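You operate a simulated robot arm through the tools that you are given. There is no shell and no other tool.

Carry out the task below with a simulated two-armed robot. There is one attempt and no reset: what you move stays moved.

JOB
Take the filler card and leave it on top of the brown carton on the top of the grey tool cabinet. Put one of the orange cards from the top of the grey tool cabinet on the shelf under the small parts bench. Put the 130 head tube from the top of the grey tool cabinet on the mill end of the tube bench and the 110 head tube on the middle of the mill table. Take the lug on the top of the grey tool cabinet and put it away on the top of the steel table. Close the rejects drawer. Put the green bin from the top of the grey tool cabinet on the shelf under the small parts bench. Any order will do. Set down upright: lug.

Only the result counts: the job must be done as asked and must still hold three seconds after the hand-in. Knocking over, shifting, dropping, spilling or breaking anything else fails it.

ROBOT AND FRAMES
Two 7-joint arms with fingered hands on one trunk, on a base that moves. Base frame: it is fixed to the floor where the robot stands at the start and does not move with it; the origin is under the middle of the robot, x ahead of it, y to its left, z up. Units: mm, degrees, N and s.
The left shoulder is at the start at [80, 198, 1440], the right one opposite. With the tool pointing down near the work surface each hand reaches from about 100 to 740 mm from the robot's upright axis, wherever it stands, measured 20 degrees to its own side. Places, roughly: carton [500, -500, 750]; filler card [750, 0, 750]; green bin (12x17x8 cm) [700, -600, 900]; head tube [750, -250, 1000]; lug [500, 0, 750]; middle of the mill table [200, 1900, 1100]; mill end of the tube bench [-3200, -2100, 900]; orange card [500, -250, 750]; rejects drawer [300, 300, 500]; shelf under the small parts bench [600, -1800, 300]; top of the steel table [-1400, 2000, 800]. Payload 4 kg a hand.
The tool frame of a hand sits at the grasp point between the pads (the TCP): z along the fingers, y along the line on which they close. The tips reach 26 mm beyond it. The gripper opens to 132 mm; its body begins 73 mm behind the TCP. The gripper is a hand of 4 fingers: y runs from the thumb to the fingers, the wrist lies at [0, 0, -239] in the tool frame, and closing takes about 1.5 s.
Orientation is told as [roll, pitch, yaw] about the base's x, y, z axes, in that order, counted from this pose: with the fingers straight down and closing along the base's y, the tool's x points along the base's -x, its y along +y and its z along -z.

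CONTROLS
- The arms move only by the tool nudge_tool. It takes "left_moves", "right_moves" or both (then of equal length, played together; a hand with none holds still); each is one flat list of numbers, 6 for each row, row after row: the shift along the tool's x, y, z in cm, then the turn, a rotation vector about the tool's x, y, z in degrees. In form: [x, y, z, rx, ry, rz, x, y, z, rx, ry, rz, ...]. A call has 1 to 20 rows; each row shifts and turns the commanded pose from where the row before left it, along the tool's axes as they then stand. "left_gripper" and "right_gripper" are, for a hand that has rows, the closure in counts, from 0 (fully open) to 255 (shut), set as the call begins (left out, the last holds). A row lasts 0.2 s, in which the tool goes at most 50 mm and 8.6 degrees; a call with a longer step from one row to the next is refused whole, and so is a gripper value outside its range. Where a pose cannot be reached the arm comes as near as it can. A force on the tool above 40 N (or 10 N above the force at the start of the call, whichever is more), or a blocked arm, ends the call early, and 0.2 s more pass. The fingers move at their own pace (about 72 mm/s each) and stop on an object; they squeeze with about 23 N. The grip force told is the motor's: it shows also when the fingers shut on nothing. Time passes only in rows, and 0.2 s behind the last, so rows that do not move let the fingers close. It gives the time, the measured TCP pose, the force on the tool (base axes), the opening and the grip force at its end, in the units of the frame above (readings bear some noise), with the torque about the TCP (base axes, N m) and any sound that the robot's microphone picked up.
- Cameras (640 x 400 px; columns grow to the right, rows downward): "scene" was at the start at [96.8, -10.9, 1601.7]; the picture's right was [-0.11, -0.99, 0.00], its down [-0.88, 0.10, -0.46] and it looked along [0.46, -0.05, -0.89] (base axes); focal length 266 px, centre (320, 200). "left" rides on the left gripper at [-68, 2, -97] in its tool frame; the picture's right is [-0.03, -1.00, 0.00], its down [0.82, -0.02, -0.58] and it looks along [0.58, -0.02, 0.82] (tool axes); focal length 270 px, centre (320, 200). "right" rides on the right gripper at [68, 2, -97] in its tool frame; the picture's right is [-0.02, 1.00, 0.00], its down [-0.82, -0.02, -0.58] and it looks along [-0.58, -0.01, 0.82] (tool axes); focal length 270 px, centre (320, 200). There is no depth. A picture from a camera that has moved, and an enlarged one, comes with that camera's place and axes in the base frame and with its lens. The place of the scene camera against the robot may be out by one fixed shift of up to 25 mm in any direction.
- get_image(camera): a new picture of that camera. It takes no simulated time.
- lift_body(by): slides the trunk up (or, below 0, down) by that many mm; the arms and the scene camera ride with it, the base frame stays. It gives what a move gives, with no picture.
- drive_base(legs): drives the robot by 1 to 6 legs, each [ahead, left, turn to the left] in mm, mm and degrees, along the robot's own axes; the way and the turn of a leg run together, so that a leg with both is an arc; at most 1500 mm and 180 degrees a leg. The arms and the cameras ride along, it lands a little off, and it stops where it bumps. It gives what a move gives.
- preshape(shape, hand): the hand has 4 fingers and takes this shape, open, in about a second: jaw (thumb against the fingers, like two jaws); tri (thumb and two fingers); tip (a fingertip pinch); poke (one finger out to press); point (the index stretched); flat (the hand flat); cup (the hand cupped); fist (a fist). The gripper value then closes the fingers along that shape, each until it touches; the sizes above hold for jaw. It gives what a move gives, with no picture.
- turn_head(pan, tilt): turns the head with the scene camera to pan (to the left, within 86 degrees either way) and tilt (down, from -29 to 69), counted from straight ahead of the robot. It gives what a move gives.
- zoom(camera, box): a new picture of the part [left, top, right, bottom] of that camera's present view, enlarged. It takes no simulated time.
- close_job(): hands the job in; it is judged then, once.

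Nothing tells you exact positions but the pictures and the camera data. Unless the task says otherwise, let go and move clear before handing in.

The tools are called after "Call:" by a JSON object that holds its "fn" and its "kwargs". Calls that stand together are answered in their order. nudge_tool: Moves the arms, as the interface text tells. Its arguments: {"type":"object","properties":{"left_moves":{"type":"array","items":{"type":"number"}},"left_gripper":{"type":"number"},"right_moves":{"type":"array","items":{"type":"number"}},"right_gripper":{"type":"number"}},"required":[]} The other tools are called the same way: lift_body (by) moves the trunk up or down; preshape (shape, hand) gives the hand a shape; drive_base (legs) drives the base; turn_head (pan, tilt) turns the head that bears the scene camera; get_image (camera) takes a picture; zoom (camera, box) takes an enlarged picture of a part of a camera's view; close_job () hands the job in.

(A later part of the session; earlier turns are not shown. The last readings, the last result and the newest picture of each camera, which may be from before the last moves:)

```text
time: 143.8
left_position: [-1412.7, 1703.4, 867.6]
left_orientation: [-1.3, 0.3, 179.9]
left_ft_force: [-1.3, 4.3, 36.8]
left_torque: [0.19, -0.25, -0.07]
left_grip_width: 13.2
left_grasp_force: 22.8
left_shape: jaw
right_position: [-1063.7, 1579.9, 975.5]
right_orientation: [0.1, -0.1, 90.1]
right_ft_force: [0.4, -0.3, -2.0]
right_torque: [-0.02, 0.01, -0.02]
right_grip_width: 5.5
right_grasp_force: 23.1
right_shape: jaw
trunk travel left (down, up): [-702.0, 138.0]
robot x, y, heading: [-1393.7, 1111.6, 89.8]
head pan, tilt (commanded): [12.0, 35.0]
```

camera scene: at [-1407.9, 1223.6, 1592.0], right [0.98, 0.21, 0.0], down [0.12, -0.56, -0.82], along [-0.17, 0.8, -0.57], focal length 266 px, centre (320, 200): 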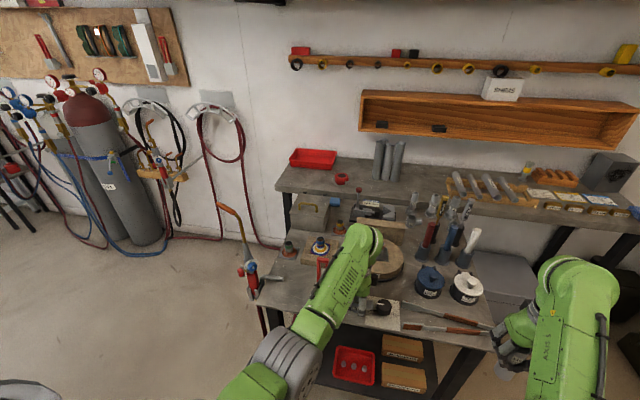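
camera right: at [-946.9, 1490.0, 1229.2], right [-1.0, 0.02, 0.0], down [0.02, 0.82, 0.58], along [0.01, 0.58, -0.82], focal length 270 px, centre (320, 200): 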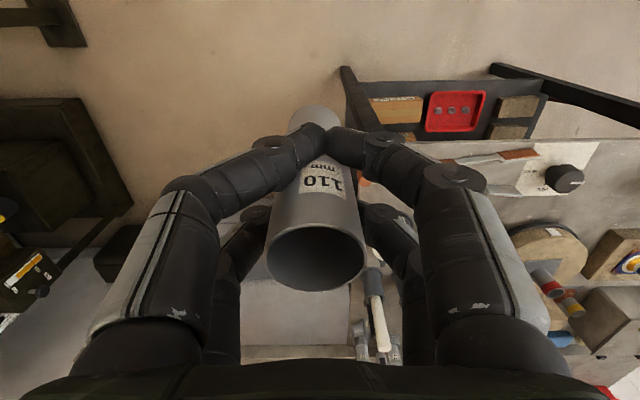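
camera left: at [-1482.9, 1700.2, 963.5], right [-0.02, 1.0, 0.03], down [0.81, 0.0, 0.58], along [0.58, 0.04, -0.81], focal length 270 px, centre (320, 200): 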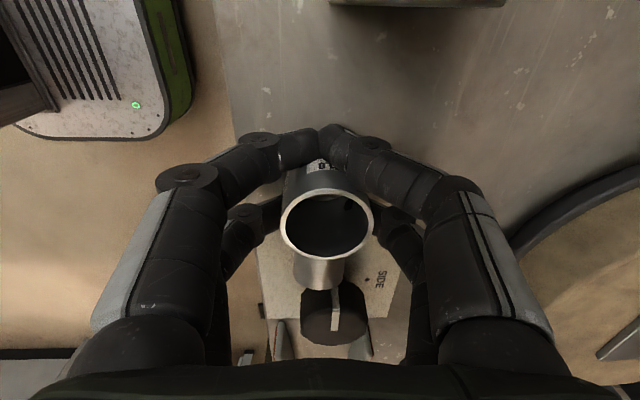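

Call:
{"fn": "nudge_tool", "kwargs": {"left_moves": [0, 0, -0.3, 0.5, 0, 0, 0, 0, 0, 0, 0, 0]}}

```text
time: 144.4
left_position: [-1412.7, 1705.2, 867.8]
left_orientation: [-1.5, 0.3, 179.9]
left_ft_force: [0.7, 6.1, 27.7]
left_torque: [0.17, -0.32, -0.04]
left_grip_width: 12.7
left_grasp_force: 22.8
left_shape: jaw
right_position: [-1063.4, 1580.9, 975.5]
right_orientation: [0.1, -0.2, 90.1]
right_ft_force: [-0.2, 0.2, -0.5]
right_torque: [-0.01, 0.01, -0.01]
right_grip_width: 5.8
right_grasp_force: 23.2
right_shape: jaw
trunk travel left (down, up): [-702.0, 138.0]
robot x, y, heading: [-1392.5, 1109.2, 89.9]
head pan, tilt (commanded): [12.0, 35.0]
```

Call:
{"fn": "nudge_tool", "kwargs": {"left_moves": [0, 0, -0.4, 0.5, 0, 0, 0, 0, 0, 0, 0, 0]}}

```text
time: 145.0
left_position: [-1413.7, 1703.3, 869.3]
left_orientation: [-1.6, 0.1, 179.9]
left_ft_force: [4.1, 2.8, 11.3]
left_torque: [0.11, -0.31, 0.04]
left_grip_width: 12.4
left_grasp_force: 22.3
left_shape: jaw
right_position: [-1063.6, 1583.3, 973.9]
right_orientation: [0.1, -0.1, 90.2]
right_ft_force: [-0.4, -0.4, -0.9]
right_torque: [-0.03, 0.01, -0.02]
right_grip_width: 5.4
right_grasp_force: 22.8
right_shape: jaw
trunk travel left (down, up): [-702.0, 138.0]
robot x, y, heading: [-1394.3, 1109.7, 90.0]
head pan, tilt (commanded): [12.0, 35.0]
```

Call:
{"fn": "nudge_tool", "kwargs": {"left_moves": [0, 0, -0.1, -0.8, 0, 0, 0, 0, 0, -0.8, 0, 0, 0, 0, 0, 0, 0, 0]}}

Call:
{"fn": "get_image", "kwargs": {"camera": "left"}}

```text
time: 145.8
left_position: [-1413.8, 1703.2, 870.3]
left_orientation: [0.0, 0.1, 179.9]
left_ft_force: [0.7, -0.5, 3.2]
left_torque: [0.08, -0.06, 0.0]
left_grip_width: 12.3
left_grasp_force: 22.8
left_shape: jaw
right_position: [-1063.3, 1583.2, 972.6]
right_orientation: [0.1, 0.1, 90.2]
right_ft_force: [0.7, 0.0, -1.3]
right_torque: [-0.02, 0.0, 0.0]
right_grip_width: 5.8
right_grasp_force: 23.4
right_shape: jaw
trunk travel left (down, up): [-702.0, 138.0]
robot x, y, heading: [-1396.8, 1109.3, 90.2]
head pan, tilt (commanded): [12.0, 35.0]
```

```text
taken
camera left: at [-1483.5, 1702.4, 965.8], right [-0.02, 1.0, 0.0], down [0.81, 0.02, 0.58], along [0.58, 0.01, -0.81], focal length 270 px, centre (320, 200)
```

left: 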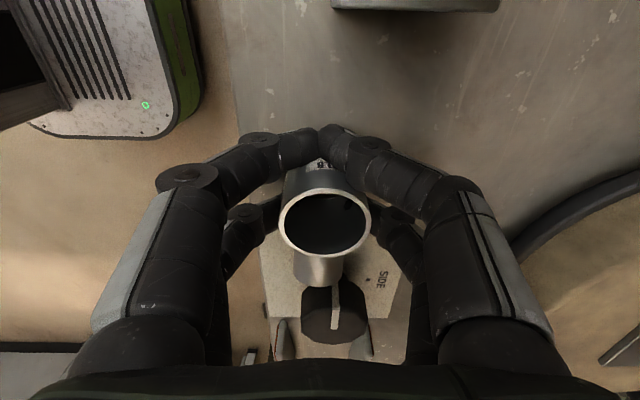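

Level and lightly in contact. I open the jaws.

Call:
{"fn": "nudge_tool", "kwargs": {"left_moves": [0, 0, 0, 0, 0, 0, 0, 0, 0, 0, 0, 0, 0, 0, 0, 0, 0, 0, 0, 0, 0, 0, 0, 0, 0, 0, 0, 0, 0, 0], "left_gripper": 115}}

Call:
{"fn": "get_image", "kwargs": {"camera": "left"}}

```text
time: 147.0
left_position: [-1414.6, 1704.7, 871.7]
left_orientation: [-0.1, 0.2, 180.0]
left_ft_force: [-0.1, 0.8, -0.3]
left_torque: [0.05, -0.02, -0.02]
left_grip_width: 71.6
left_grasp_force: 0.1
left_shape: jaw
right_position: [-1064.7, 1582.3, 973.6]
right_orientation: [0.1, 0.0, 90.3]
right_ft_force: [-0.1, -0.1, -0.9]
right_torque: [0.02, 0.05, 0.0]
right_grip_width: 5.5
right_grasp_force: 23.0
right_shape: jaw
trunk travel left (down, up): [-702.0, 138.0]
robot x, y, heading: [-1394.9, 1107.1, 89.7]
head pan, tilt (commanded): [12.0, 35.0]
```

```text
taken
camera left: at [-1483.5, 1703.3, 966.6], right [-0.02, 1.0, 0.0], down [0.81, 0.02, 0.58], along [0.58, 0.02, -0.81], focal length 270 px, centre (320, 200)
```

left: 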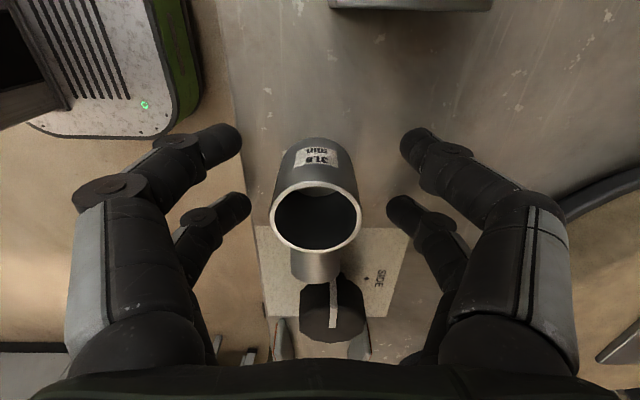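

The lug stands upright on the steel table. I lift the hand straight up and away.

Call:
{"fn": "nudge_tool", "kwargs": {"left_moves": [0, 0, -2, 0, 0, 0, 0, 0, -3, 0, 0, 0, 0, 0, -3.5, 0, 0, 0, 0, 0, -3.5, 0, 0, 0, 0, 0, 0, 0, 0, 0]}}

Call:
{"fn": "get_image", "kwargs": {"camera": "left"}}

Call:
{"fn": "get_image", "kwargs": {"camera": "scene"}}

```text
time: 148.2
left_position: [-1413.8, 1704.2, 992.7]
left_orientation: [0.0, 0.3, 179.9]
left_ft_force: [-0.3, -0.2, -0.7]
left_torque: [-0.01, -0.03, 0.04]
left_grip_width: 71.9
left_grasp_force: 0.1
left_shape: jaw
right_position: [-1063.3, 1583.3, 973.9]
right_orientation: [0.1, 0.0, 90.2]
right_ft_force: [0.6, 0.0, -1.1]
right_torque: [0.0, 0.0, 0.0]
right_grip_width: 5.7
right_grasp_force: 23.0
right_shape: jaw
trunk travel left (down, up): [-702.0, 138.0]
robot x, y, heading: [-1392.3, 1112.0, 90.0]
head pan, tilt (commanded): [12.0, 35.0]
```

```text
taken
camera left: at [-1483.1, 1702.5, 1087.3], right [-0.02, 1.0, 0.0], down [0.81, 0.02, 0.58], along [0.58, 0.02, -0.81], focal length 270 px, centre (320, 200)
```

left: 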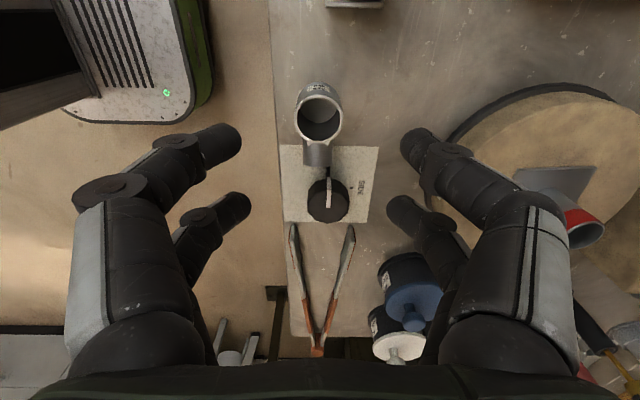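

```text
taken
camera scene: at [-1408.0, 1223.7, 1592.0], right [0.98, 0.21, 0.0], down [0.12, -0.56, -0.82], along [-0.17, 0.8, -0.57], focal length 266 px, centre (320, 200)
```

scene: 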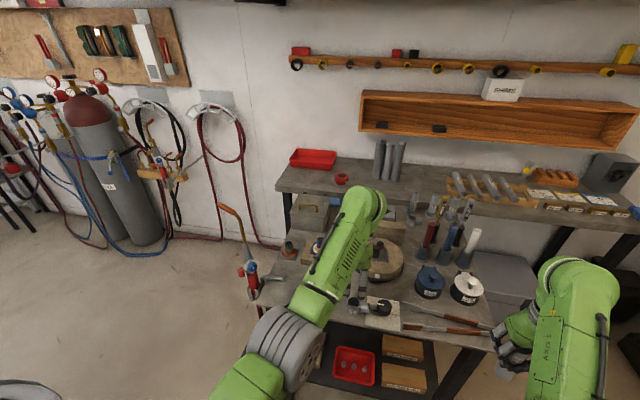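

The lug is placed well. I raise the trunk, back away from the steel table and tuck the left arm, then look closely at the mill.

Call:
{"fn": "lift_body", "kwargs": {"by": 137}}

Call:
{"fn": "drive_base", "kwargs": {"legs": [[-400, -250, 0]]}}

Call:
{"fn": "nudge_tool", "kwargs": {"left_moves": [-3.8, 1.8, 0, 0, 0, 0, -3.8, 1.8, 0, 0, 0, 0, -3.8, 1.8, 0, 0, 0, 0, -3.8, 1.8, 0, 0, 0, 0, -3.8, 1.8, 0, 0, 0, 0, -3.8, 1.8, 0, 0, 0, 0, -3.8, 1.8, 0, 0, 0, 0, 0, 0, 0, 0, 0, 0]}}

Call:
{"fn": "drive_base", "kwargs": {"legs": [[0, -400, -45]]}}

Call:
{"fn": "turn_head", "kwargs": {"pan": 10, "tilt": 15}}

Call:
{"fn": "get_image", "kwargs": {"camera": "scene"}}

```text
time: 149.8
left_position: [-1414.3, 1704.0, 1128.2]
left_orientation: [-0.1, 0.3, 179.9]
left_ft_force: [-1.4, 0.5, -0.2]
left_torque: [0.0, 0.02, -0.02]
left_grip_width: 71.8
left_grasp_force: 0.1
left_shape: jaw
right_position: [-1063.7, 1583.9, 1110.9]
right_orientation: [0.0, 0.2, 90.3]
right_ft_force: [1.1, -0.1, -0.8]
right_torque: [-0.01, 0.02, 0.01]
right_grip_width: 5.3
right_grasp_force: 22.7
right_shape: jaw
trunk travel left (down, up): [-839.0, 1.0]
robot x, y, heading: [-1393.0, 1108.7, 90.0]
head pan, tilt (commanded): [12.0, 35.0]
```

```text
time: 152.7
left_position: [-1164.7, 1305.8, 1127.1]
left_orientation: [0.0, 0.3, 180.0]
left_ft_force: [-0.8, 0.4, -0.7]
left_torque: [-0.02, 0.02, 0.0]
left_grip_width: 72.0
left_grasp_force: 0.1
left_shape: jaw
right_position: [-815.0, 1185.1, 1111.2]
right_orientation: [0.0, 0.2, 90.2]
right_ft_force: [0.0, -0.8, -0.7]
right_torque: [-0.01, 0.02, -0.02]
right_grip_width: 5.8
right_grasp_force: 23.0
right_shape: jaw
trunk travel left (down, up): [-839.0, 1.0]
robot x, y, heading: [-1141.4, 711.6, 90.0]
head pan, tilt (commanded): [12.0, 35.0]
```

```text
time: 154.5
left_position: [-1431.8, 1177.9, 1127.7]
left_orientation: [-0.1, 0.2, 180.0]
left_ft_force: [0.4, -0.1, -0.4]
left_torque: [0.0, 0.01, 0.02]
left_grip_width: 72.0
left_grasp_force: 0.1
left_shape: jaw
right_position: [-814.6, 1181.7, 1111.4]
right_orientation: [0.1, 0.1, 90.2]
right_ft_force: [-0.5, -0.6, -0.9]
right_torque: [-0.02, -0.01, 0.01]
right_grip_width: 5.5
right_grasp_force: 22.7
right_shape: jaw
trunk travel left (down, up): [-839.0, 1.0]
robot x, y, heading: [-1143.6, 707.9, 90.1]
head pan, tilt (commanded): [12.0, 35.0]
```

```text
time: 157.0
left_position: [-650.7, 1094.5, 1126.8]
left_orientation: [-0.2, 0.5, 134.6]
left_ft_force: [-0.2, 0.3, -0.5]
left_torque: [-0.02, -0.03, 0.0]
left_grip_width: 72.1
left_grasp_force: 0.1
left_shape: jaw
right_position: [-215.2, 658.0, 1111.9]
right_orientation: [-0.1, 0.1, 44.8]
right_ft_force: [-0.5, 0.5, -0.8]
right_torque: [-0.02, -0.01, -0.04]
right_grip_width: 5.4
right_grasp_force: 23.1
right_shape: jaw
trunk travel left (down, up): [-839.0, 1.0]
robot x, y, heading: [-775.8, 558.6, 44.7]
head pan, tilt (commanded): [12.0, 35.0]
```

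```text
time: 157.8
left_position: [-648.3, 1091.2, 1127.3]
left_orientation: [-0.2, 0.2, 134.7]
left_ft_force: [-0.2, -0.2, -0.9]
left_torque: [-0.01, -0.02, -0.01]
left_grip_width: 72.0
left_grasp_force: 0.1
left_shape: jaw
right_position: [-211.6, 655.4, 1111.2]
right_orientation: [0.1, 0.1, 44.8]
right_ft_force: [-0.3, -0.4, -1.9]
right_torque: [0.03, 0.01, 0.01]
right_grip_width: 5.7
right_grasp_force: 23.1
right_shape: jaw
trunk travel left (down, up): [-839.0, 1.0]
robot x, y, heading: [-781.8, 557.9, 44.9]
head pan, tilt (commanded): [10.0, 15.0]
```

```text
taken
camera scene: at [-699.9, 651.2, 1761.0], right [0.82, -0.58, 0.0], down [-0.15, -0.21, -0.97], along [0.56, 0.79, -0.26], focal length 266 px, centre (320, 200)
```

scene: 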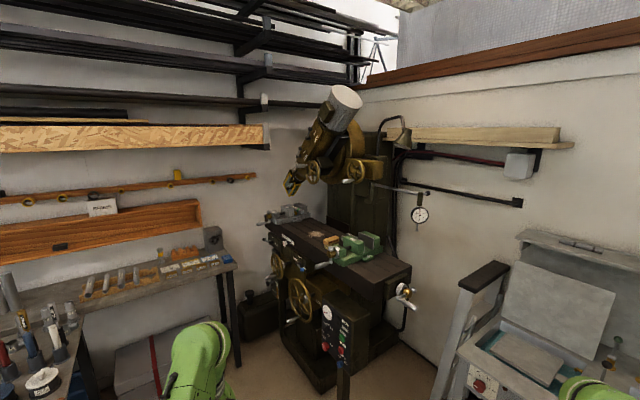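

Call:
{"fn": "zoom", "kwargs": {"camera": "scene", "box": [250, 70, 450, 320]}}

Call:
{"fn": "zoom", "kwargs": {"camera": "scene", "box": [250, 190, 430, 320]}}

```text
1.60 times, centred on (350, 195) of scene
camera zoom: at [-699.9, 651.2, 1761.0], right [0.82, -0.58, 0.0], down [-0.15, -0.21, -0.97], along [0.56, 0.79, -0.26], focal length 426 px, centre (272, 208)
```

zoom: 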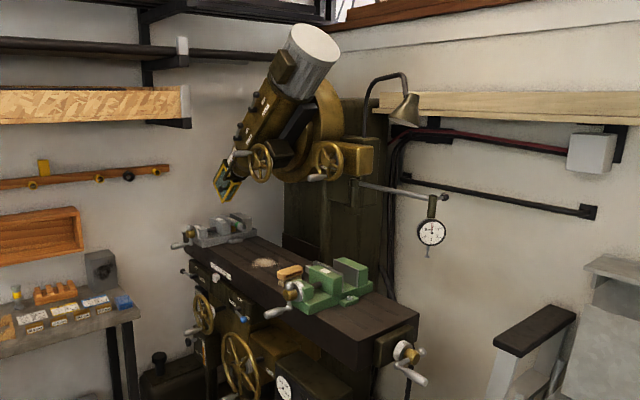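

```text
3.08 times, centred on (340, 255) of scene
camera zoom: at [-699.9, 651.2, 1761.0], right [0.82, -0.58, 0.0], down [-0.15, -0.21, -0.97], along [0.56, 0.79, -0.26], focal length 819 px, centre (258, 31)
```

zoom: 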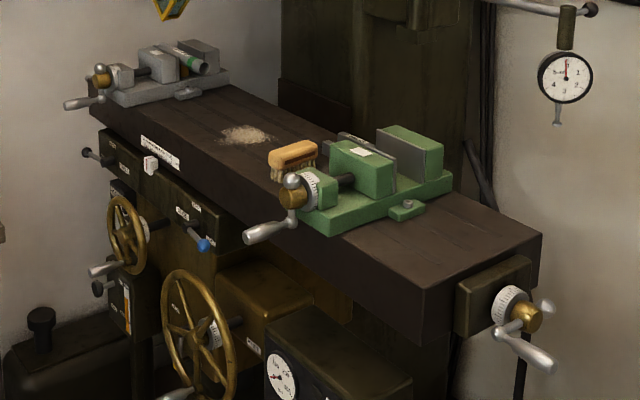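

I now have the mill's geometry: table top z≈1141, x 43–298, with free middle between the vises around (170,1850) apart from a chips patch. I raise and centre the right hand with the tube in front of the robot first.

Call:
{"fn": "nudge_tool", "kwargs": {"right_moves": [-2.1, 2.2, -2.4, 0, 0, 0, -2.1, 2.2, -2.4, 0, 0, 0, -2.1, 2.2, -2.4, 0, 0, 0, -2.1, 2.2, -2.4, 0, 0, 0, -2.1, 2.2, -2.4, 0, 0, 0, -2.1, 2.2, -2.4, 0, 0, 0, 0, 0, 0, 0, 0, 0]}}

Call:
{"fn": "zoom", "kwargs": {"camera": "scene", "box": [260, 70, 420, 200]}}

```text
time: 159.4
left_position: [-648.7, 1091.6, 1127.8]
left_orientation: [-0.1, 0.3, 134.7]
left_ft_force: [-0.2, 0.0, -0.3]
left_torque: [0.0, -0.01, 0.03]
left_grip_width: 72.1
left_grasp_force: 0.1
left_shape: jaw
right_position: [-214.1, 837.4, 1255.8]
right_orientation: [0.1, 0.1, 44.8]
right_ft_force: [-0.1, -0.3, -0.7]
right_torque: [0.05, 0.0, 0.0]
right_grip_width: 5.5
right_grasp_force: 22.8
right_shape: jaw
trunk travel left (down, up): [-839.0, 1.0]
robot x, y, heading: [-781.3, 557.6, 44.6]
head pan, tilt (commanded): [10.0, 15.0]
```

```text
3.08 times, centred on (340, 135) of scene
camera zoom: at [-700.0, 651.0, 1761.1], right [0.82, -0.58, 0.0], down [-0.15, -0.21, -0.97], along [0.56, 0.79, -0.26], focal length 819 px, centre (258, 400)
```

zoom: 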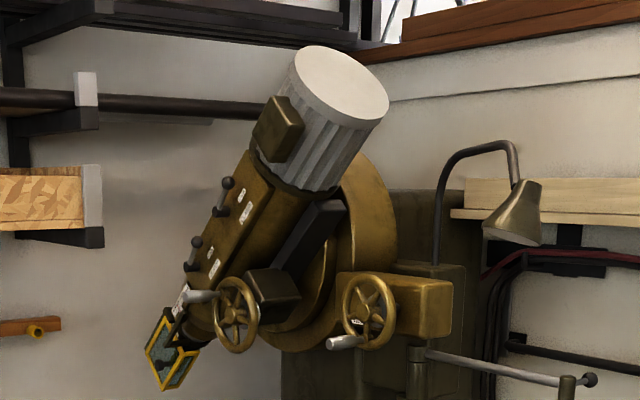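

The hand is at z≈1256, comfortably. I drive to a staging spot beside the mill, clear of its cranks.

Call:
{"fn": "drive_base", "kwargs": {"legs": [[752, 676, 0.4]]}}

Call:
{"fn": "turn_head", "kwargs": {"pan": -20, "tilt": 25}}

Call:
{"fn": "get_image", "kwargs": {"camera": "scene"}}

Call:
{"fn": "get_image", "kwargs": {"camera": "right"}}

```text
time: 164.7
left_position: [-593.5, 2108.1, 1129.2]
left_orientation: [-0.1, 0.1, 135.2]
left_ft_force: [0.2, -0.4, 0.4]
left_torque: [0.01, -0.02, -0.01]
left_grip_width: 72.2
left_grasp_force: 0.0
left_shape: jaw
right_position: [-157.4, 1859.1, 1255.7]
right_orientation: [0.1, 0.0, 45.5]
right_ft_force: [0.2, -0.3, -0.8]
right_torque: [0.03, -0.02, 0.02]
right_grip_width: 5.5
right_grasp_force: 22.6
right_shape: jaw
trunk travel left (down, up): [-839.0, 1.0]
robot x, y, heading: [-718.7, 1572.7, 45.3]
head pan, tilt (commanded): [10.0, 15.0]
```

```text
time: 165.6
left_position: [-594.4, 2108.2, 1126.7]
left_orientation: [-0.1, 0.2, 135.3]
left_ft_force: [0.3, 0.3, 0.4]
left_torque: [0.04, 0.02, 0.05]
left_grip_width: 71.9
left_grasp_force: 0.0
left_shape: jaw
right_position: [-158.4, 1860.1, 1255.7]
right_orientation: [0.1, 0.2, 45.5]
right_ft_force: [0.6, -0.9, -0.9]
right_torque: [0.01, 0.03, 0.01]
right_grip_width: 5.4
right_grasp_force: 23.0
right_shape: jaw
trunk travel left (down, up): [-839.0, 1.0]
robot x, y, heading: [-718.7, 1572.1, 45.6]
head pan, tilt (commanded): [-20.0, 25.0]
```

```text
taken
camera scene: at [-610.4, 1631.8, 1744.8], right [0.43, -0.9, 0.0], down [-0.38, -0.18, -0.91], along [0.82, 0.39, -0.42], focal length 266 px, centre (320, 200)
```

scene: 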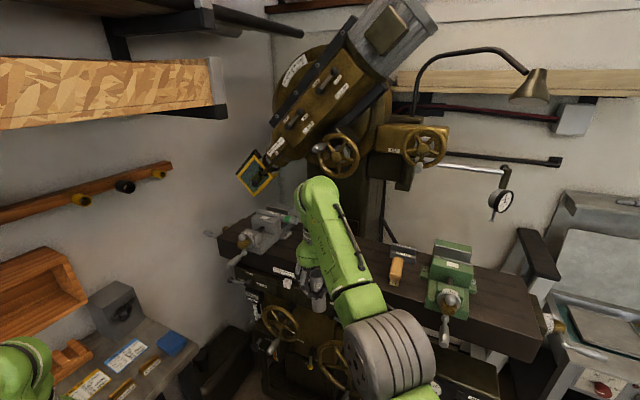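

```text
taken
camera right: at [-206.9, 1812.6, 1352.2], right [-0.69, 0.72, 0.0], down [0.59, 0.57, 0.58], along [0.41, 0.4, -0.82], focal length 270 px, centre (320, 200)
```

right: 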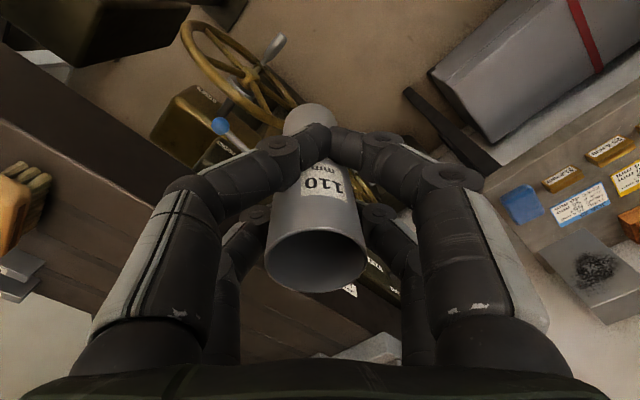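

I found a handwheel on the mill head at about (145,1928,1520), so I target (150,1790), which is clear of it and of the brush. I move the base back along y, then extend the arm a bit so that the elbow stays high above the vise crank.

Call:
{"fn": "drive_base", "kwargs": {"legs": [[-97, -95, -0.5]]}}

Call:
{"fn": "nudge_tool", "kwargs": {"right_moves": [-3.3, 0, 0, 0, 0, 0, -3.3, 0, 0, 0, 0, 0, -3.3, 0, 0, 0, 0, 0, 0, 0, 0, 0, 0, 0]}}

Call:
{"fn": "get_image", "kwargs": {"camera": "scene"}}

Call:
{"fn": "get_image", "kwargs": {"camera": "right"}}

```text
time: 166.9
left_position: [-589.3, 1977.0, 1125.3]
left_orientation: [0.1, 0.4, 134.7]
left_ft_force: [0.4, 0.0, 0.6]
left_torque: [-0.01, 0.01, 0.03]
left_grip_width: 72.2
left_grasp_force: 0.0
left_shape: jaw
right_position: [-156.2, 1724.8, 1253.4]
right_orientation: [-0.2, 0.3, 44.9]
right_ft_force: [1.3, -0.1, -0.7]
right_torque: [-0.02, 0.01, 0.01]
right_grip_width: 5.2
right_grasp_force: 22.5
right_shape: jaw
trunk travel left (down, up): [-839.0, 1.0]
robot x, y, heading: [-722.1, 1436.3, 44.9]
head pan, tilt (commanded): [-20.0, 25.0]
```

```text
time: 167.9
left_position: [-589.6, 1970.8, 1130.1]
left_orientation: [-0.2, 0.1, 134.7]
left_ft_force: [-0.5, -1.0, 0.1]
left_torque: [0.03, 0.04, 0.0]
left_grip_width: 72.1
left_grasp_force: 0.1
left_shape: jaw
right_position: [-86.8, 1787.7, 1256.7]
right_orientation: [0.2, -0.1, 44.9]
right_ft_force: [-0.3, 0.4, -0.9]
right_torque: [0.0, -0.01, 0.02]
right_grip_width: 4.8
right_grasp_force: 23.0
right_shape: jaw
trunk travel left (down, up): [-839.0, 1.0]
robot x, y, heading: [-717.1, 1440.2, 44.8]
head pan, tilt (commanded): [-20.0, 25.0]
```

```text
taken
camera scene: at [-611.9, 1491.2, 1745.0], right [0.42, -0.91, 0.0], down [-0.38, -0.17, -0.91], along [0.82, 0.38, -0.42], focal length 266 px, centre (320, 200)
```

scene: 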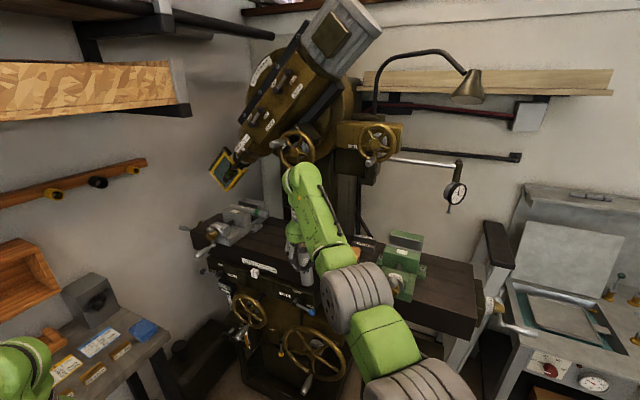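

```text
taken
camera right: at [-135.9, 1739.9, 1353.5], right [-0.69, 0.73, 0.0], down [0.59, 0.56, 0.58], along [0.42, 0.4, -0.82], focal length 270 px, centre (320, 200)
```

right: 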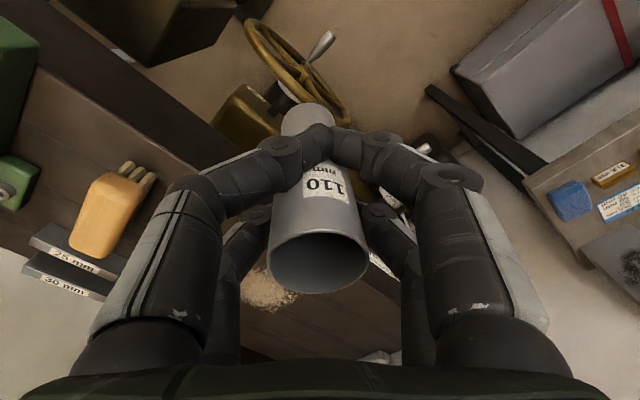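

The path in from the side is clear: brush at y≤1735, chips near y≈1895. I drive sideways so the tube comes above (150,1792).

Call:
{"fn": "drive_base", "kwargs": {"legs": [[171, -164, 0.2]]}}

Call:
{"fn": "get_image", "kwargs": {"camera": "right"}}

Call:
{"fn": "get_image", "kwargs": {"camera": "scene"}}

```text
time: 169.7
left_position: [-358.8, 1975.9, 1127.9]
left_orientation: [-0.3, 0.4, 134.7]
left_ft_force: [-1.2, -0.4, 1.0]
left_torque: [0.04, -0.04, 0.0]
left_grip_width: 71.8
left_grasp_force: 0.1
left_shape: jaw
right_position: [145.8, 1797.1, 1257.9]
right_orientation: [-0.1, -0.1, 45.1]
right_ft_force: [-0.2, 0.8, -1.0]
right_torque: [-0.04, 0.0, -0.01]
right_grip_width: 4.9
right_grasp_force: 22.7
right_shape: jaw
trunk travel left (down, up): [-839.0, 1.0]
robot x, y, heading: [-482.4, 1442.9, 45.0]
head pan, tilt (commanded): [-20.0, 25.0]
```

```text
taken
camera right: at [95.6, 1748.6, 1355.0], right [-0.69, 0.72, 0.0], down [0.59, 0.56, 0.58], along [0.42, 0.4, -0.81], focal length 270 px, centre (320, 200)
```

right: 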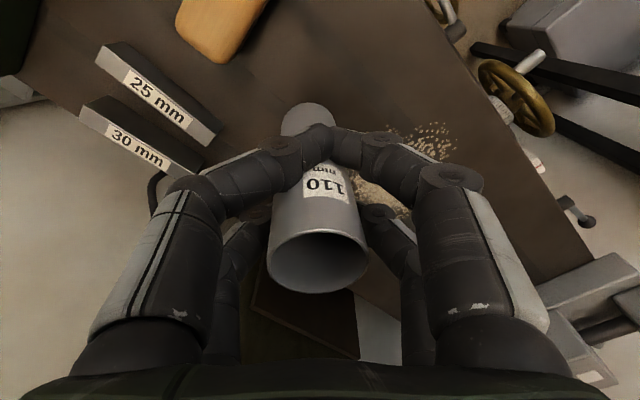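

```text
taken
camera scene: at [-380.8, 1499.3, 1745.3], right [0.42, -0.91, 0.0], down [-0.38, -0.18, -0.91], along [0.82, 0.38, -0.42], focal length 266 px, centre (320, 200)
```

scene: 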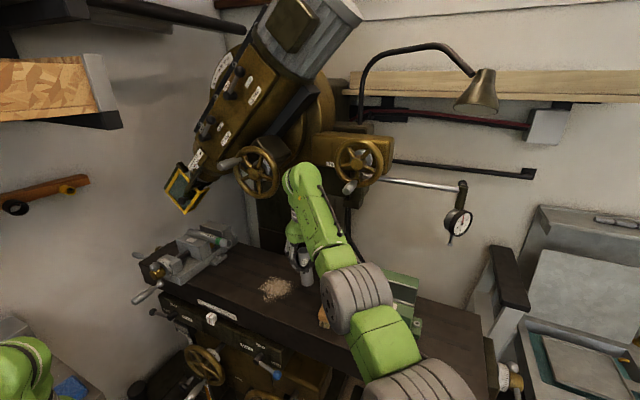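

Good position with clearance to everything. I lower the tube in steps.

Call:
{"fn": "nudge_tool", "kwargs": {"right_moves": [0, 0, 1.2, 0, 0, 0, 0, 0, 1.2, 0, 0, 0, 0, 0, 0, 0, 0, 0]}}

Call:
{"fn": "nudge_tool", "kwargs": {"right_moves": [0, 0, 0.5, 0, 0, 0, 0, 0, 0, 0, 0, 0]}}

Call:
{"fn": "get_image", "kwargs": {"camera": "right"}}

```text
time: 170.5
left_position: [-355.1, 1977.4, 1128.6]
left_orientation: [-0.2, 0.3, 134.7]
left_ft_force: [-0.3, -0.2, -0.7]
left_torque: [0.02, 0.01, -0.01]
left_grip_width: 71.7
left_grasp_force: 0.0
left_shape: jaw
right_position: [150.7, 1797.0, 1232.3]
right_orientation: [0.1, 0.0, 45.1]
right_ft_force: [-0.2, -0.2, -1.2]
right_torque: [-0.04, -0.01, 0.0]
right_grip_width: 4.8
right_grasp_force: 23.0
right_shape: jaw
trunk travel left (down, up): [-839.0, 1.0]
robot x, y, heading: [-485.3, 1442.9, 45.1]
head pan, tilt (commanded): [-20.0, 25.0]
```

```text
time: 171.1
left_position: [-354.7, 1977.8, 1127.2]
left_orientation: [-0.1, 0.3, 134.8]
left_ft_force: [0.6, -1.0, -0.4]
left_torque: [-0.04, -0.01, 0.0]
left_grip_width: 72.1
left_grasp_force: 0.0
left_shape: jaw
right_position: [151.2, 1797.0, 1227.2]
right_orientation: [0.2, 0.1, 45.1]
right_ft_force: [0.7, 1.1, -0.7]
right_torque: [-0.02, -0.01, 0.01]
right_grip_width: 4.8
right_grasp_force: 23.5
right_shape: jaw
trunk travel left (down, up): [-839.0, 1.0]
robot x, y, heading: [-482.0, 1442.9, 45.1]
head pan, tilt (commanded): [-20.0, 25.0]
```

```text
taken
camera right: at [100.9, 1748.9, 1323.6], right [-0.69, 0.72, 0.0], down [0.59, 0.56, 0.58], along [0.42, 0.4, -0.82], focal length 270 px, centre (320, 200)
```

right: 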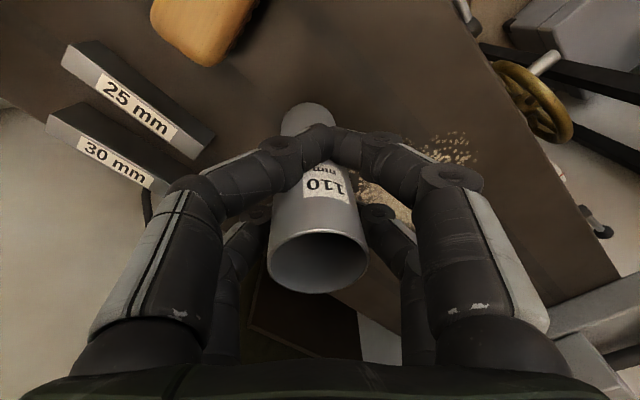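

Call:
{"fn": "nudge_tool", "kwargs": {"right_moves": [0, 0, 0.4, 0, 0, 0, 0, 0, 0, 0, 0, 0]}}

Call:
{"fn": "nudge_tool", "kwargs": {"right_moves": [0, 0, 0.3, 0, 0, 0, 0, 0, 0, 0, 0, 0]}}

```text
time: 171.7
left_position: [-354.2, 1977.7, 1128.8]
left_orientation: [-0.1, 0.3, 134.7]
left_ft_force: [0.3, -0.1, 0.4]
left_torque: [0.0, 0.03, -0.01]
left_grip_width: 72.1
left_grasp_force: 0.0
left_shape: jaw
right_position: [150.6, 1797.1, 1221.6]
right_orientation: [0.1, 0.1, 45.2]
right_ft_force: [0.5, -0.7, -1.2]
right_torque: [0.03, -0.01, -0.02]
right_grip_width: 5.3
right_grasp_force: 22.5
right_shape: jaw
trunk travel left (down, up): [-839.0, 1.0]
robot x, y, heading: [-477.3, 1445.6, 44.7]
head pan, tilt (commanded): [-20.0, 25.0]
```

```text
time: 172.3
left_position: [-354.9, 1976.5, 1127.6]
left_orientation: [0.0, 0.2, 134.9]
left_ft_force: [-0.3, 0.4, -0.1]
left_torque: [-0.02, 0.06, 0.06]
left_grip_width: 71.9
left_grasp_force: 0.0
left_shape: jaw
right_position: [151.1, 1796.8, 1218.6]
right_orientation: [0.2, 0.1, 45.1]
right_ft_force: [-0.3, 0.3, -1.3]
right_torque: [0.01, -0.02, 0.0]
right_grip_width: 5.0
right_grasp_force: 23.2
right_shape: jaw
trunk travel left (down, up): [-839.0, 1.0]
robot x, y, heading: [-481.9, 1444.0, 44.9]
head pan, tilt (commanded): [-20.0, 25.0]
```

Call:
{"fn": "nudge_tool", "kwargs": {"right_moves": [0, 0, 0.4, 0, 0, 0, 0, 0, 0, 0, 0, 0]}}

Call:
{"fn": "get_image", "kwargs": {"camera": "right"}}

Call:
{"fn": "zoom", "kwargs": {"camera": "scene", "box": [220, 140, 420, 320]}}

```text
time: 172.9
left_position: [-353.0, 1977.1, 1126.8]
left_orientation: [-0.1, 0.2, 134.8]
left_ft_force: [0.1, -0.1, 0.3]
left_torque: [0.02, 0.01, 0.04]
left_grip_width: 72.0
left_grasp_force: 0.1
left_shape: jaw
right_position: [151.1, 1796.2, 1214.4]
right_orientation: [0.1, 0.1, 45.1]
right_ft_force: [-0.1, -0.2, -0.5]
right_torque: [-0.01, -0.03, 0.0]
right_grip_width: 5.0
right_grasp_force: 23.1
right_shape: jaw
trunk travel left (down, up): [-839.0, 1.0]
robot x, y, heading: [-482.8, 1442.4, 44.8]
head pan, tilt (commanded): [-20.0, 25.0]
```

```text
taken
camera right: at [101.8, 1748.6, 1312.1], right [-0.69, 0.72, 0.0], down [0.59, 0.56, 0.58], along [0.42, 0.4, -0.82], focal length 270 px, centre (320, 200)
```

right: 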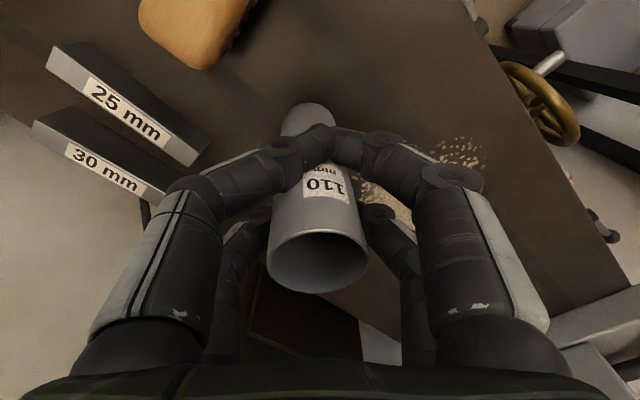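

```text
2.22 times, centred on (320, 230) of scene
camera zoom: at [-372.8, 1499.3, 1744.8], right [0.42, -0.91, 0.0], down [-0.38, -0.18, -0.91], along [0.82, 0.38, -0.42], focal length 592 px, centre (320, 133)
```

zoom: 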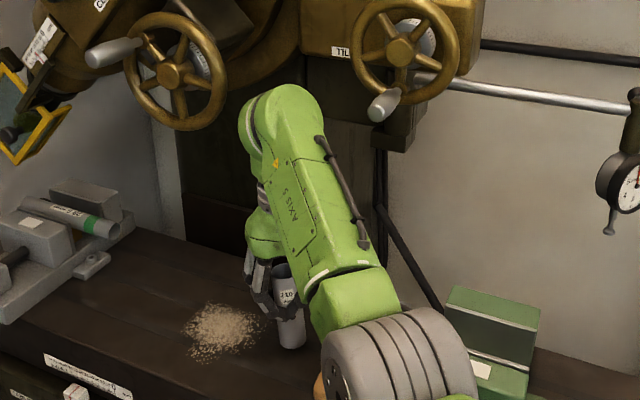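

Call:
{"fn": "nudge_tool", "kwargs": {"right_moves": [0, 0, 0.5, 0, 0, 0, 0, 0, 0, 0, 0, 0]}}

Call:
{"fn": "nudge_tool", "kwargs": {"right_moves": [0, 0, 0.4, 0, 0, 0, 0, 0, 0, 0, 0, 0]}}

```text
time: 173.5
left_position: [-354.3, 1976.9, 1127.1]
left_orientation: [-0.1, 0.2, 134.7]
left_ft_force: [-0.8, -0.6, 0.6]
left_torque: [0.0, -0.01, 0.02]
left_grip_width: 72.1
left_grasp_force: 0.0
left_shape: jaw
right_position: [150.7, 1796.2, 1209.3]
right_orientation: [0.1, 0.0, 45.0]
right_ft_force: [0.2, 0.2, -1.1]
right_torque: [-0.02, -0.02, 0.02]
right_grip_width: 5.0
right_grasp_force: 23.2
right_shape: jaw
trunk travel left (down, up): [-839.0, 1.0]
robot x, y, heading: [-482.2, 1440.3, 45.2]
head pan, tilt (commanded): [-20.0, 25.0]
```

```text
time: 174.1
left_position: [-353.1, 1976.4, 1127.0]
left_orientation: [-0.2, 0.3, 134.8]
left_ft_force: [-0.3, 0.7, -0.2]
left_torque: [0.01, 0.01, 0.0]
left_grip_width: 71.8
left_grasp_force: 0.1
left_shape: jaw
right_position: [151.2, 1796.9, 1206.5]
right_orientation: [0.1, 0.1, 45.1]
right_ft_force: [0.2, -0.3, -0.2]
right_torque: [0.01, -0.01, -0.03]
right_grip_width: 5.3
right_grasp_force: 22.6
right_shape: jaw
trunk travel left (down, up): [-839.0, 1.0]
robot x, y, heading: [-481.8, 1439.7, 44.8]
head pan, tilt (commanded): [-20.0, 25.0]
```

Call:
{"fn": "nudge_tool", "kwargs": {"right_moves": [0, 0, 0.4, 0, 0, 0, 0, 0, 0, 0, 0, 0]}}

Call:
{"fn": "nudge_tool", "kwargs": {"right_moves": [0, 0, 0.3, 0, 0, 0, 0, 0, 0, 0, 0, 0]}}

```text
time: 174.7
left_position: [-352.2, 1976.5, 1128.4]
left_orientation: [-0.1, 0.2, 134.8]
left_ft_force: [-1.2, 0.2, -0.3]
left_torque: [0.01, -0.01, -0.02]
left_grip_width: 72.0
left_grasp_force: 0.0
left_shape: jaw
right_position: [151.5, 1797.1, 1201.9]
right_orientation: [0.2, 0.1, 45.1]
right_ft_force: [0.2, -0.9, -0.6]
right_torque: [0.0, 0.02, 0.01]
right_grip_width: 5.1
right_grasp_force: 22.7
right_shape: jaw
trunk travel left (down, up): [-839.0, 1.0]
robot x, y, heading: [-481.6, 1444.5, 45.0]
head pan, tilt (commanded): [-20.0, 25.0]
```

```text
time: 175.3
left_position: [-354.1, 1977.8, 1127.6]
left_orientation: [-0.1, 0.2, 134.8]
left_ft_force: [-0.2, -0.2, -0.2]
left_torque: [0.0, 0.01, -0.01]
left_grip_width: 72.2
left_grasp_force: 0.0
left_shape: jaw
right_position: [150.4, 1795.8, 1199.7]
right_orientation: [0.1, 0.1, 45.1]
right_ft_force: [-0.2, 0.0, -2.2]
right_torque: [-0.02, -0.01, 0.03]
right_grip_width: 5.5
right_grasp_force: 23.5
right_shape: jaw
trunk travel left (down, up): [-839.0, 1.0]
robot x, y, heading: [-485.9, 1439.4, 45.0]
head pan, tilt (commanded): [-20.0, 25.0]
```

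Call:
{"fn": "nudge_tool", "kwargs": {"right_moves": [0, 0, 0.3, 0, 0, 0, 0, 0, 0, 0, 0, 0]}}

Call:
{"fn": "nudge_tool", "kwargs": {"right_moves": [0, 0, 0.3, 0, 0, 0, 0, 0, 0, 0, 0, 0]}}

Call:
{"fn": "zoom", "kwargs": {"camera": "scene", "box": [260, 200, 380, 320]}}

```text
time: 175.9
left_position: [-354.0, 1976.4, 1128.0]
left_orientation: [-0.1, 0.2, 134.7]
left_ft_force: [0.3, 0.6, 0.2]
left_torque: [0.0, 0.01, 0.02]
left_grip_width: 71.8
left_grasp_force: 0.1
left_shape: jaw
right_position: [150.8, 1795.8, 1198.3]
right_orientation: [0.1, 0.0, 45.1]
right_ft_force: [-0.2, -0.2, 4.0]
right_torque: [0.03, -0.05, -0.04]
right_grip_width: 5.3
right_grasp_force: 22.7
right_shape: jaw
trunk travel left (down, up): [-839.0, 1.0]
robot x, y, heading: [-482.2, 1439.1, 44.9]
head pan, tilt (commanded): [-20.0, 25.0]
```

```text
time: 176.5
left_position: [-355.9, 1975.9, 1128.8]
left_orientation: [-0.3, 0.2, 134.8]
left_ft_force: [-0.4, 0.5, 0.6]
left_torque: [-0.02, 0.0, -0.02]
left_grip_width: 72.0
left_grasp_force: 0.1
left_shape: jaw
right_position: [150.3, 1795.7, 1197.1]
right_orientation: [0.2, -0.3, 45.1]
right_ft_force: [3.5, -0.4, 15.7]
right_torque: [0.18, -0.33, -0.05]
right_grip_width: 5.2
right_grasp_force: 22.9
right_shape: jaw
trunk travel left (down, up): [-839.0, 1.0]
robot x, y, heading: [-480.1, 1443.8, 45.1]
head pan, tilt (commanded): [-20.0, 25.0]
```

```text
3.33 times, centred on (320, 260) of scene
camera zoom: at [-375.5, 1497.4, 1745.2], right [0.42, -0.91, 0.0], down [-0.38, -0.18, -0.91], along [0.82, 0.38, -0.42], focal length 888 px, centre (320, 0)
```

zoom: 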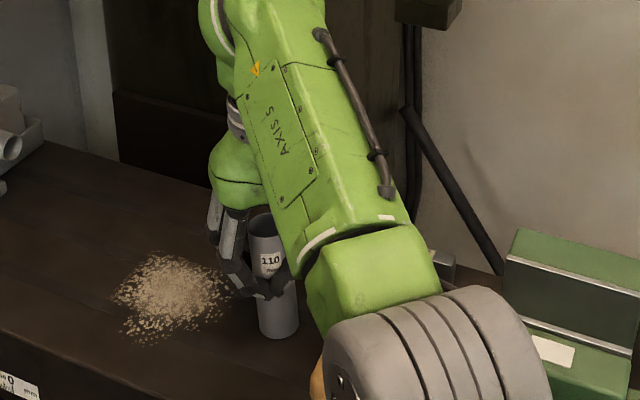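

Contact: the mill table is at z≈1120. I ease off 2 mm, then open the jaws moderately.

Call:
{"fn": "nudge_tool", "kwargs": {"right_moves": [0, 0, -0.25, 0, 0.2, 0, 0, 0, 0, 0, 0, 0]}}

Call:
{"fn": "nudge_tool", "kwargs": {"right_moves": [0, 0, 0, 0, 0, 0, 0, 0, 0, 0, 0, 0, 0, 0, 0, 0, 0, 0, 0, 0, 0, 0, 0, 0, 0, 0, 0, 0, 0, 0], "right_gripper": 140}}

Call:
{"fn": "get_image", "kwargs": {"camera": "right"}}

```text
time: 177.1
left_position: [-353.8, 1976.3, 1127.0]
left_orientation: [-0.2, 0.3, 134.8]
left_ft_force: [-0.5, 0.1, 0.1]
left_torque: [-0.01, -0.01, 0.01]
left_grip_width: 71.6
left_grasp_force: 0.0
left_shape: jaw
right_position: [149.9, 1795.5, 1196.1]
right_orientation: [0.0, 0.1, 45.1]
right_ft_force: [3.2, 1.7, 10.7]
right_torque: [0.3, -0.34, -0.03]
right_grip_width: 5.2
right_grasp_force: 23.1
right_shape: jaw
trunk travel left (down, up): [-839.0, 1.0]
robot x, y, heading: [-484.4, 1442.1, 44.7]
head pan, tilt (commanded): [-20.0, 25.0]
```

```text
time: 178.3
left_position: [-353.2, 1977.2, 1126.9]
left_orientation: [-0.1, 0.2, 134.9]
left_ft_force: [0.2, 0.9, 0.1]
left_torque: [0.01, -0.01, 0.0]
left_grip_width: 71.9
left_grasp_force: 0.1
left_shape: jaw
right_position: [150.2, 1796.2, 1196.0]
right_orientation: [0.1, 0.3, 45.1]
right_ft_force: [0.6, 0.8, -1.5]
right_torque: [0.01, 0.02, -0.04]
right_grip_width: 58.9
right_grasp_force: 0.1
right_shape: jaw
trunk travel left (down, up): [-839.0, 1.0]
robot x, y, heading: [-479.9, 1441.8, 45.2]
head pan, tilt (commanded): [-20.0, 25.0]
```

```text
taken
camera right: at [101.4, 1748.7, 1292.7], right [-0.69, 0.72, 0.0], down [0.59, 0.56, 0.57], along [0.41, 0.4, -0.82], focal length 270 px, centre (320, 200)
```

right: 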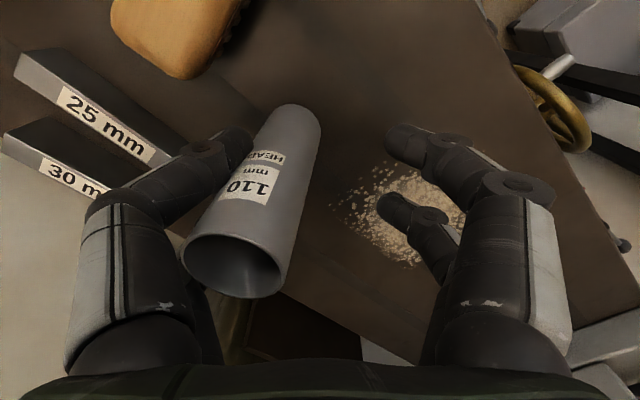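

The tube seems to be leaning toward the left fingers. I zoom in before doing anything else.

Call:
{"fn": "zoom", "kwargs": {"camera": "right", "box": [120, 80, 440, 320]}}

Call:
{"fn": "zoom", "kwargs": {"camera": "scene", "box": [260, 200, 380, 320]}}

```text
1.67 times, centred on (280, 200) of right
camera zoom: at [101.4, 1748.7, 1292.7], right [-0.69, 0.72, 0.0], down [0.59, 0.56, 0.57], along [0.41, 0.4, -0.82], focal length 450 px, centre (387, 200)
```

zoom: 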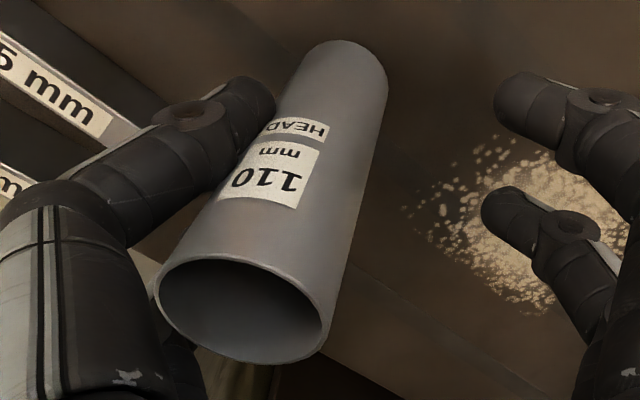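

```text
3.33 times, centred on (320, 260) of scene
camera zoom: at [-373.3, 1499.3, 1744.8], right [0.42, -0.91, 0.0], down [-0.38, -0.18, -0.91], along [0.82, 0.38, -0.42], focal length 888 px, centre (320, 0)
```

zoom: 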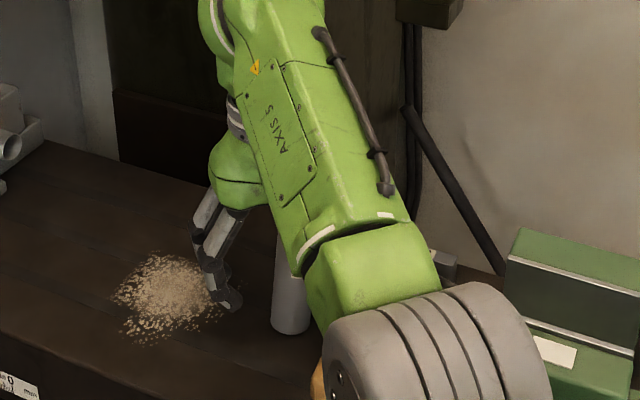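

The tube leans on the left fingers. I close again to bring it back upright in the grip.

Call:
{"fn": "nudge_tool", "kwargs": {"right_moves": [0, 0, 0, 0, 0, 0, 0, 0, 0, 0, 0, 0, 0, 0, 0, 0, 0, 0, 0, 0, 0, 0, 0, 0, 0, 0, 0, 0, 0, 0], "right_gripper": 255}}

Call:
{"fn": "get_image", "kwargs": {"camera": "right"}}

Call:
{"fn": "zoom", "kwargs": {"camera": "scene", "box": [260, 200, 380, 320]}}

```text
time: 179.5
left_position: [-353.1, 1976.2, 1126.9]
left_orientation: [-0.1, 0.2, 134.9]
left_ft_force: [0.4, -0.1, 0.1]
left_torque: [0.0, -0.03, -0.01]
left_grip_width: 72.3
left_grasp_force: 0.0
left_shape: jaw
right_position: [150.5, 1796.6, 1196.5]
right_orientation: [0.1, 0.3, 45.1]
right_ft_force: [-0.1, -0.3, 0.0]
right_torque: [0.03, 0.04, -0.01]
right_grip_width: 22.4
right_grasp_force: 22.9
right_shape: jaw
trunk travel left (down, up): [-839.0, 1.0]
robot x, y, heading: [-480.8, 1442.2, 44.8]
head pan, tilt (commanded): [-20.0, 25.0]
```

```text
taken
camera right: at [101.6, 1748.7, 1292.9], right [-0.69, 0.72, 0.0], down [0.59, 0.56, 0.57], along [0.41, 0.4, -0.82], focal length 270 px, centre (320, 200)
```

right: 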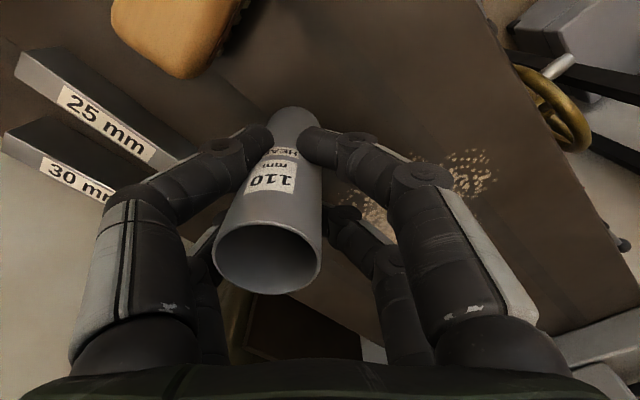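

```text
3.33 times, centred on (320, 260) of scene
camera zoom: at [-373.1, 1499.2, 1744.8], right [0.42, -0.91, 0.0], down [-0.38, -0.18, -0.91], along [0.82, 0.38, -0.42], focal length 888 px, centre (320, 0)
```

zoom: 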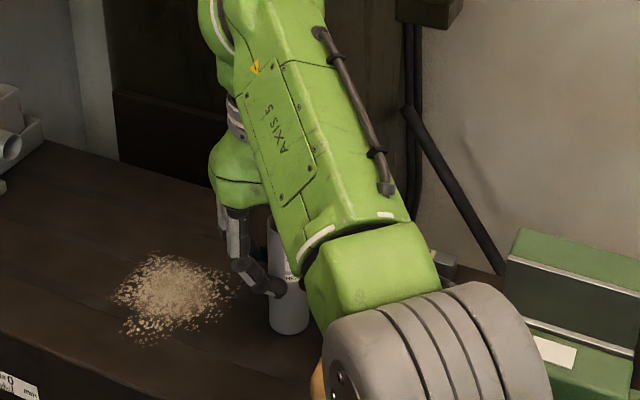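

The tube is gripped again but tilted ~8°. I lift a few mm and rotate the hand to bring the tube vertical.

Call:
{"fn": "nudge_tool", "kwargs": {"right_moves": [0, 0, -0.5, 0, 0, 0, 0, 0, 0, 4, 0, 0, 0, 0, 0, 4, 0, 0, 0, 0, 0, 0, 0, 0]}}

Call:
{"fn": "get_image", "kwargs": {"camera": "right"}}

Call:
{"fn": "zoom", "kwargs": {"camera": "scene", "box": [260, 200, 380, 320]}}

```text
time: 180.5
left_position: [-354.1, 1976.7, 1127.5]
left_orientation: [0.0, 0.2, 134.8]
left_ft_force: [0.5, -0.6, 0.0]
left_torque: [-0.01, -0.03, 0.02]
left_grip_width: 72.1
left_grasp_force: 0.1
left_shape: jaw
right_position: [151.8, 1797.2, 1200.6]
right_orientation: [-7.9, 0.4, 45.1]
right_ft_force: [-0.3, 0.8, -1.1]
right_torque: [0.0, 0.03, 0.0]
right_grip_width: 22.4
right_grasp_force: 22.9
right_shape: jaw
trunk travel left (down, up): [-839.0, 1.0]
robot x, y, heading: [-480.4, 1441.6, 44.9]
head pan, tilt (commanded): [-20.0, 25.0]
```

```text
taken
camera right: at [92.2, 1758.0, 1296.7], right [-0.68, 0.72, -0.14], down [0.54, 0.62, 0.57], along [0.49, 0.32, -0.81], focal length 270 px, centre (320, 200)
```

right: 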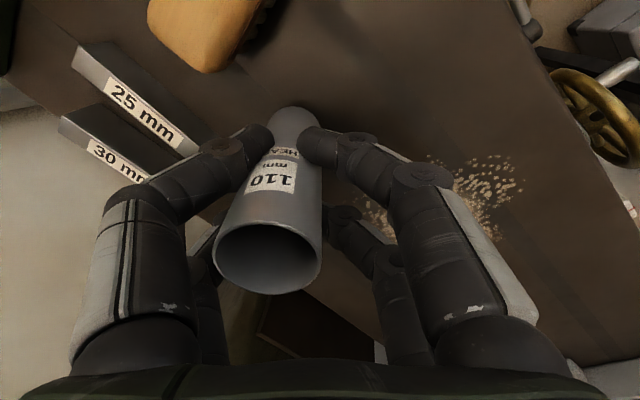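

```text
3.33 times, centred on (320, 260) of scene
camera zoom: at [-372.9, 1499.0, 1744.8], right [0.42, -0.91, 0.0], down [-0.38, -0.18, -0.91], along [0.82, 0.38, -0.42], focal length 888 px, centre (320, 0)
```

zoom: 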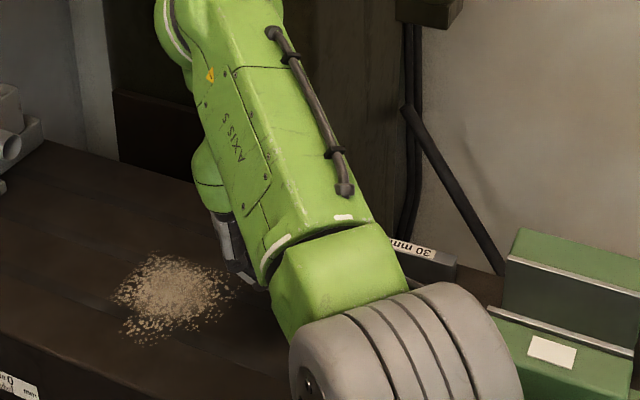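

The tube should now be about vertical. I lower it until it touches lightly.

Call:
{"fn": "nudge_tool", "kwargs": {"right_moves": [0, 0.04, 0.3, 0, 0, 0, 0, 0, 0, 0, 0, 0]}}

Call:
{"fn": "nudge_tool", "kwargs": {"right_moves": [0, 0.03, 0.2, 0, 0, 0, 0, 0, 0, 0, 0, 0]}}

```text
time: 181.1
left_position: [-353.6, 1977.8, 1128.2]
left_orientation: [-0.1, 0.2, 134.9]
left_ft_force: [0.9, -0.6, -0.3]
left_torque: [-0.01, 0.0, -0.02]
left_grip_width: 72.0
left_grasp_force: 0.1
left_shape: jaw
right_position: [151.1, 1796.4, 1198.1]
right_orientation: [-7.8, 0.2, 45.1]
right_ft_force: [0.6, -0.4, -1.0]
right_torque: [0.05, 0.03, -0.01]
right_grip_width: 22.5
right_grasp_force: 22.9
right_shape: jaw
trunk travel left (down, up): [-839.0, 1.0]
robot x, y, heading: [-481.7, 1443.3, 45.0]
head pan, tilt (commanded): [-20.0, 25.0]
```

```text
time: 181.7
left_position: [-352.9, 1977.8, 1128.0]
left_orientation: [-0.2, 0.3, 134.9]
left_ft_force: [0.2, -0.7, -0.1]
left_torque: [0.04, 0.01, -0.02]
left_grip_width: 71.8
left_grasp_force: 0.0
left_shape: jaw
right_position: [151.1, 1796.0, 1194.8]
right_orientation: [-7.9, 0.2, 45.1]
right_ft_force: [0.0, -0.3, -2.0]
right_torque: [0.02, 0.03, -0.01]
right_grip_width: 22.5
right_grasp_force: 22.9
right_shape: jaw
trunk travel left (down, up): [-839.0, 1.0]
robot x, y, heading: [-479.5, 1444.6, 44.9]
head pan, tilt (commanded): [-20.0, 25.0]
```

Call:
{"fn": "nudge_tool", "kwargs": {"right_moves": [0, 0.03, 0.2, 0, 0, 0, 0, 0, 0, 0, 0, 0]}}

Call:
{"fn": "nudge_tool", "kwargs": {"right_moves": [0, 0.03, 0.2, 0, 0, 0, 0, 0, 0, 0, 0, 0]}}

```text
time: 182.3
left_position: [-353.2, 1976.2, 1128.0]
left_orientation: [0.0, 0.1, 134.9]
left_ft_force: [-0.5, -0.4, 0.4]
left_torque: [-0.02, -0.02, -0.03]
left_grip_width: 72.1
left_grasp_force: 0.0
left_shape: jaw
right_position: [151.2, 1796.2, 1192.0]
right_orientation: [-7.9, 0.3, 45.0]
right_ft_force: [0.0, 0.2, -0.2]
right_torque: [0.03, 0.03, 0.0]
right_grip_width: 22.5
right_grasp_force: 23.0
right_shape: jaw
trunk travel left (down, up): [-839.0, 1.0]
robot x, y, heading: [-484.3, 1443.5, 44.7]
head pan, tilt (commanded): [-20.0, 25.0]
```

```text
time: 182.9
left_position: [-354.6, 1976.6, 1128.5]
left_orientation: [-0.1, 0.1, 134.8]
left_ft_force: [0.0, 0.0, -0.4]
left_torque: [0.04, -0.03, 0.02]
left_grip_width: 71.9
left_grasp_force: 0.1
left_shape: jaw
right_position: [152.0, 1796.3, 1192.7]
right_orientation: [-7.9, 0.1, 45.1]
right_ft_force: [0.8, -0.2, 4.4]
right_torque: [-0.03, -0.04, 0.02]
right_grip_width: 22.8
right_grasp_force: 23.2
right_shape: jaw
trunk travel left (down, up): [-839.0, 1.0]
robot x, y, heading: [-479.4, 1442.9, 44.8]
head pan, tilt (commanded): [-20.0, 25.0]
```

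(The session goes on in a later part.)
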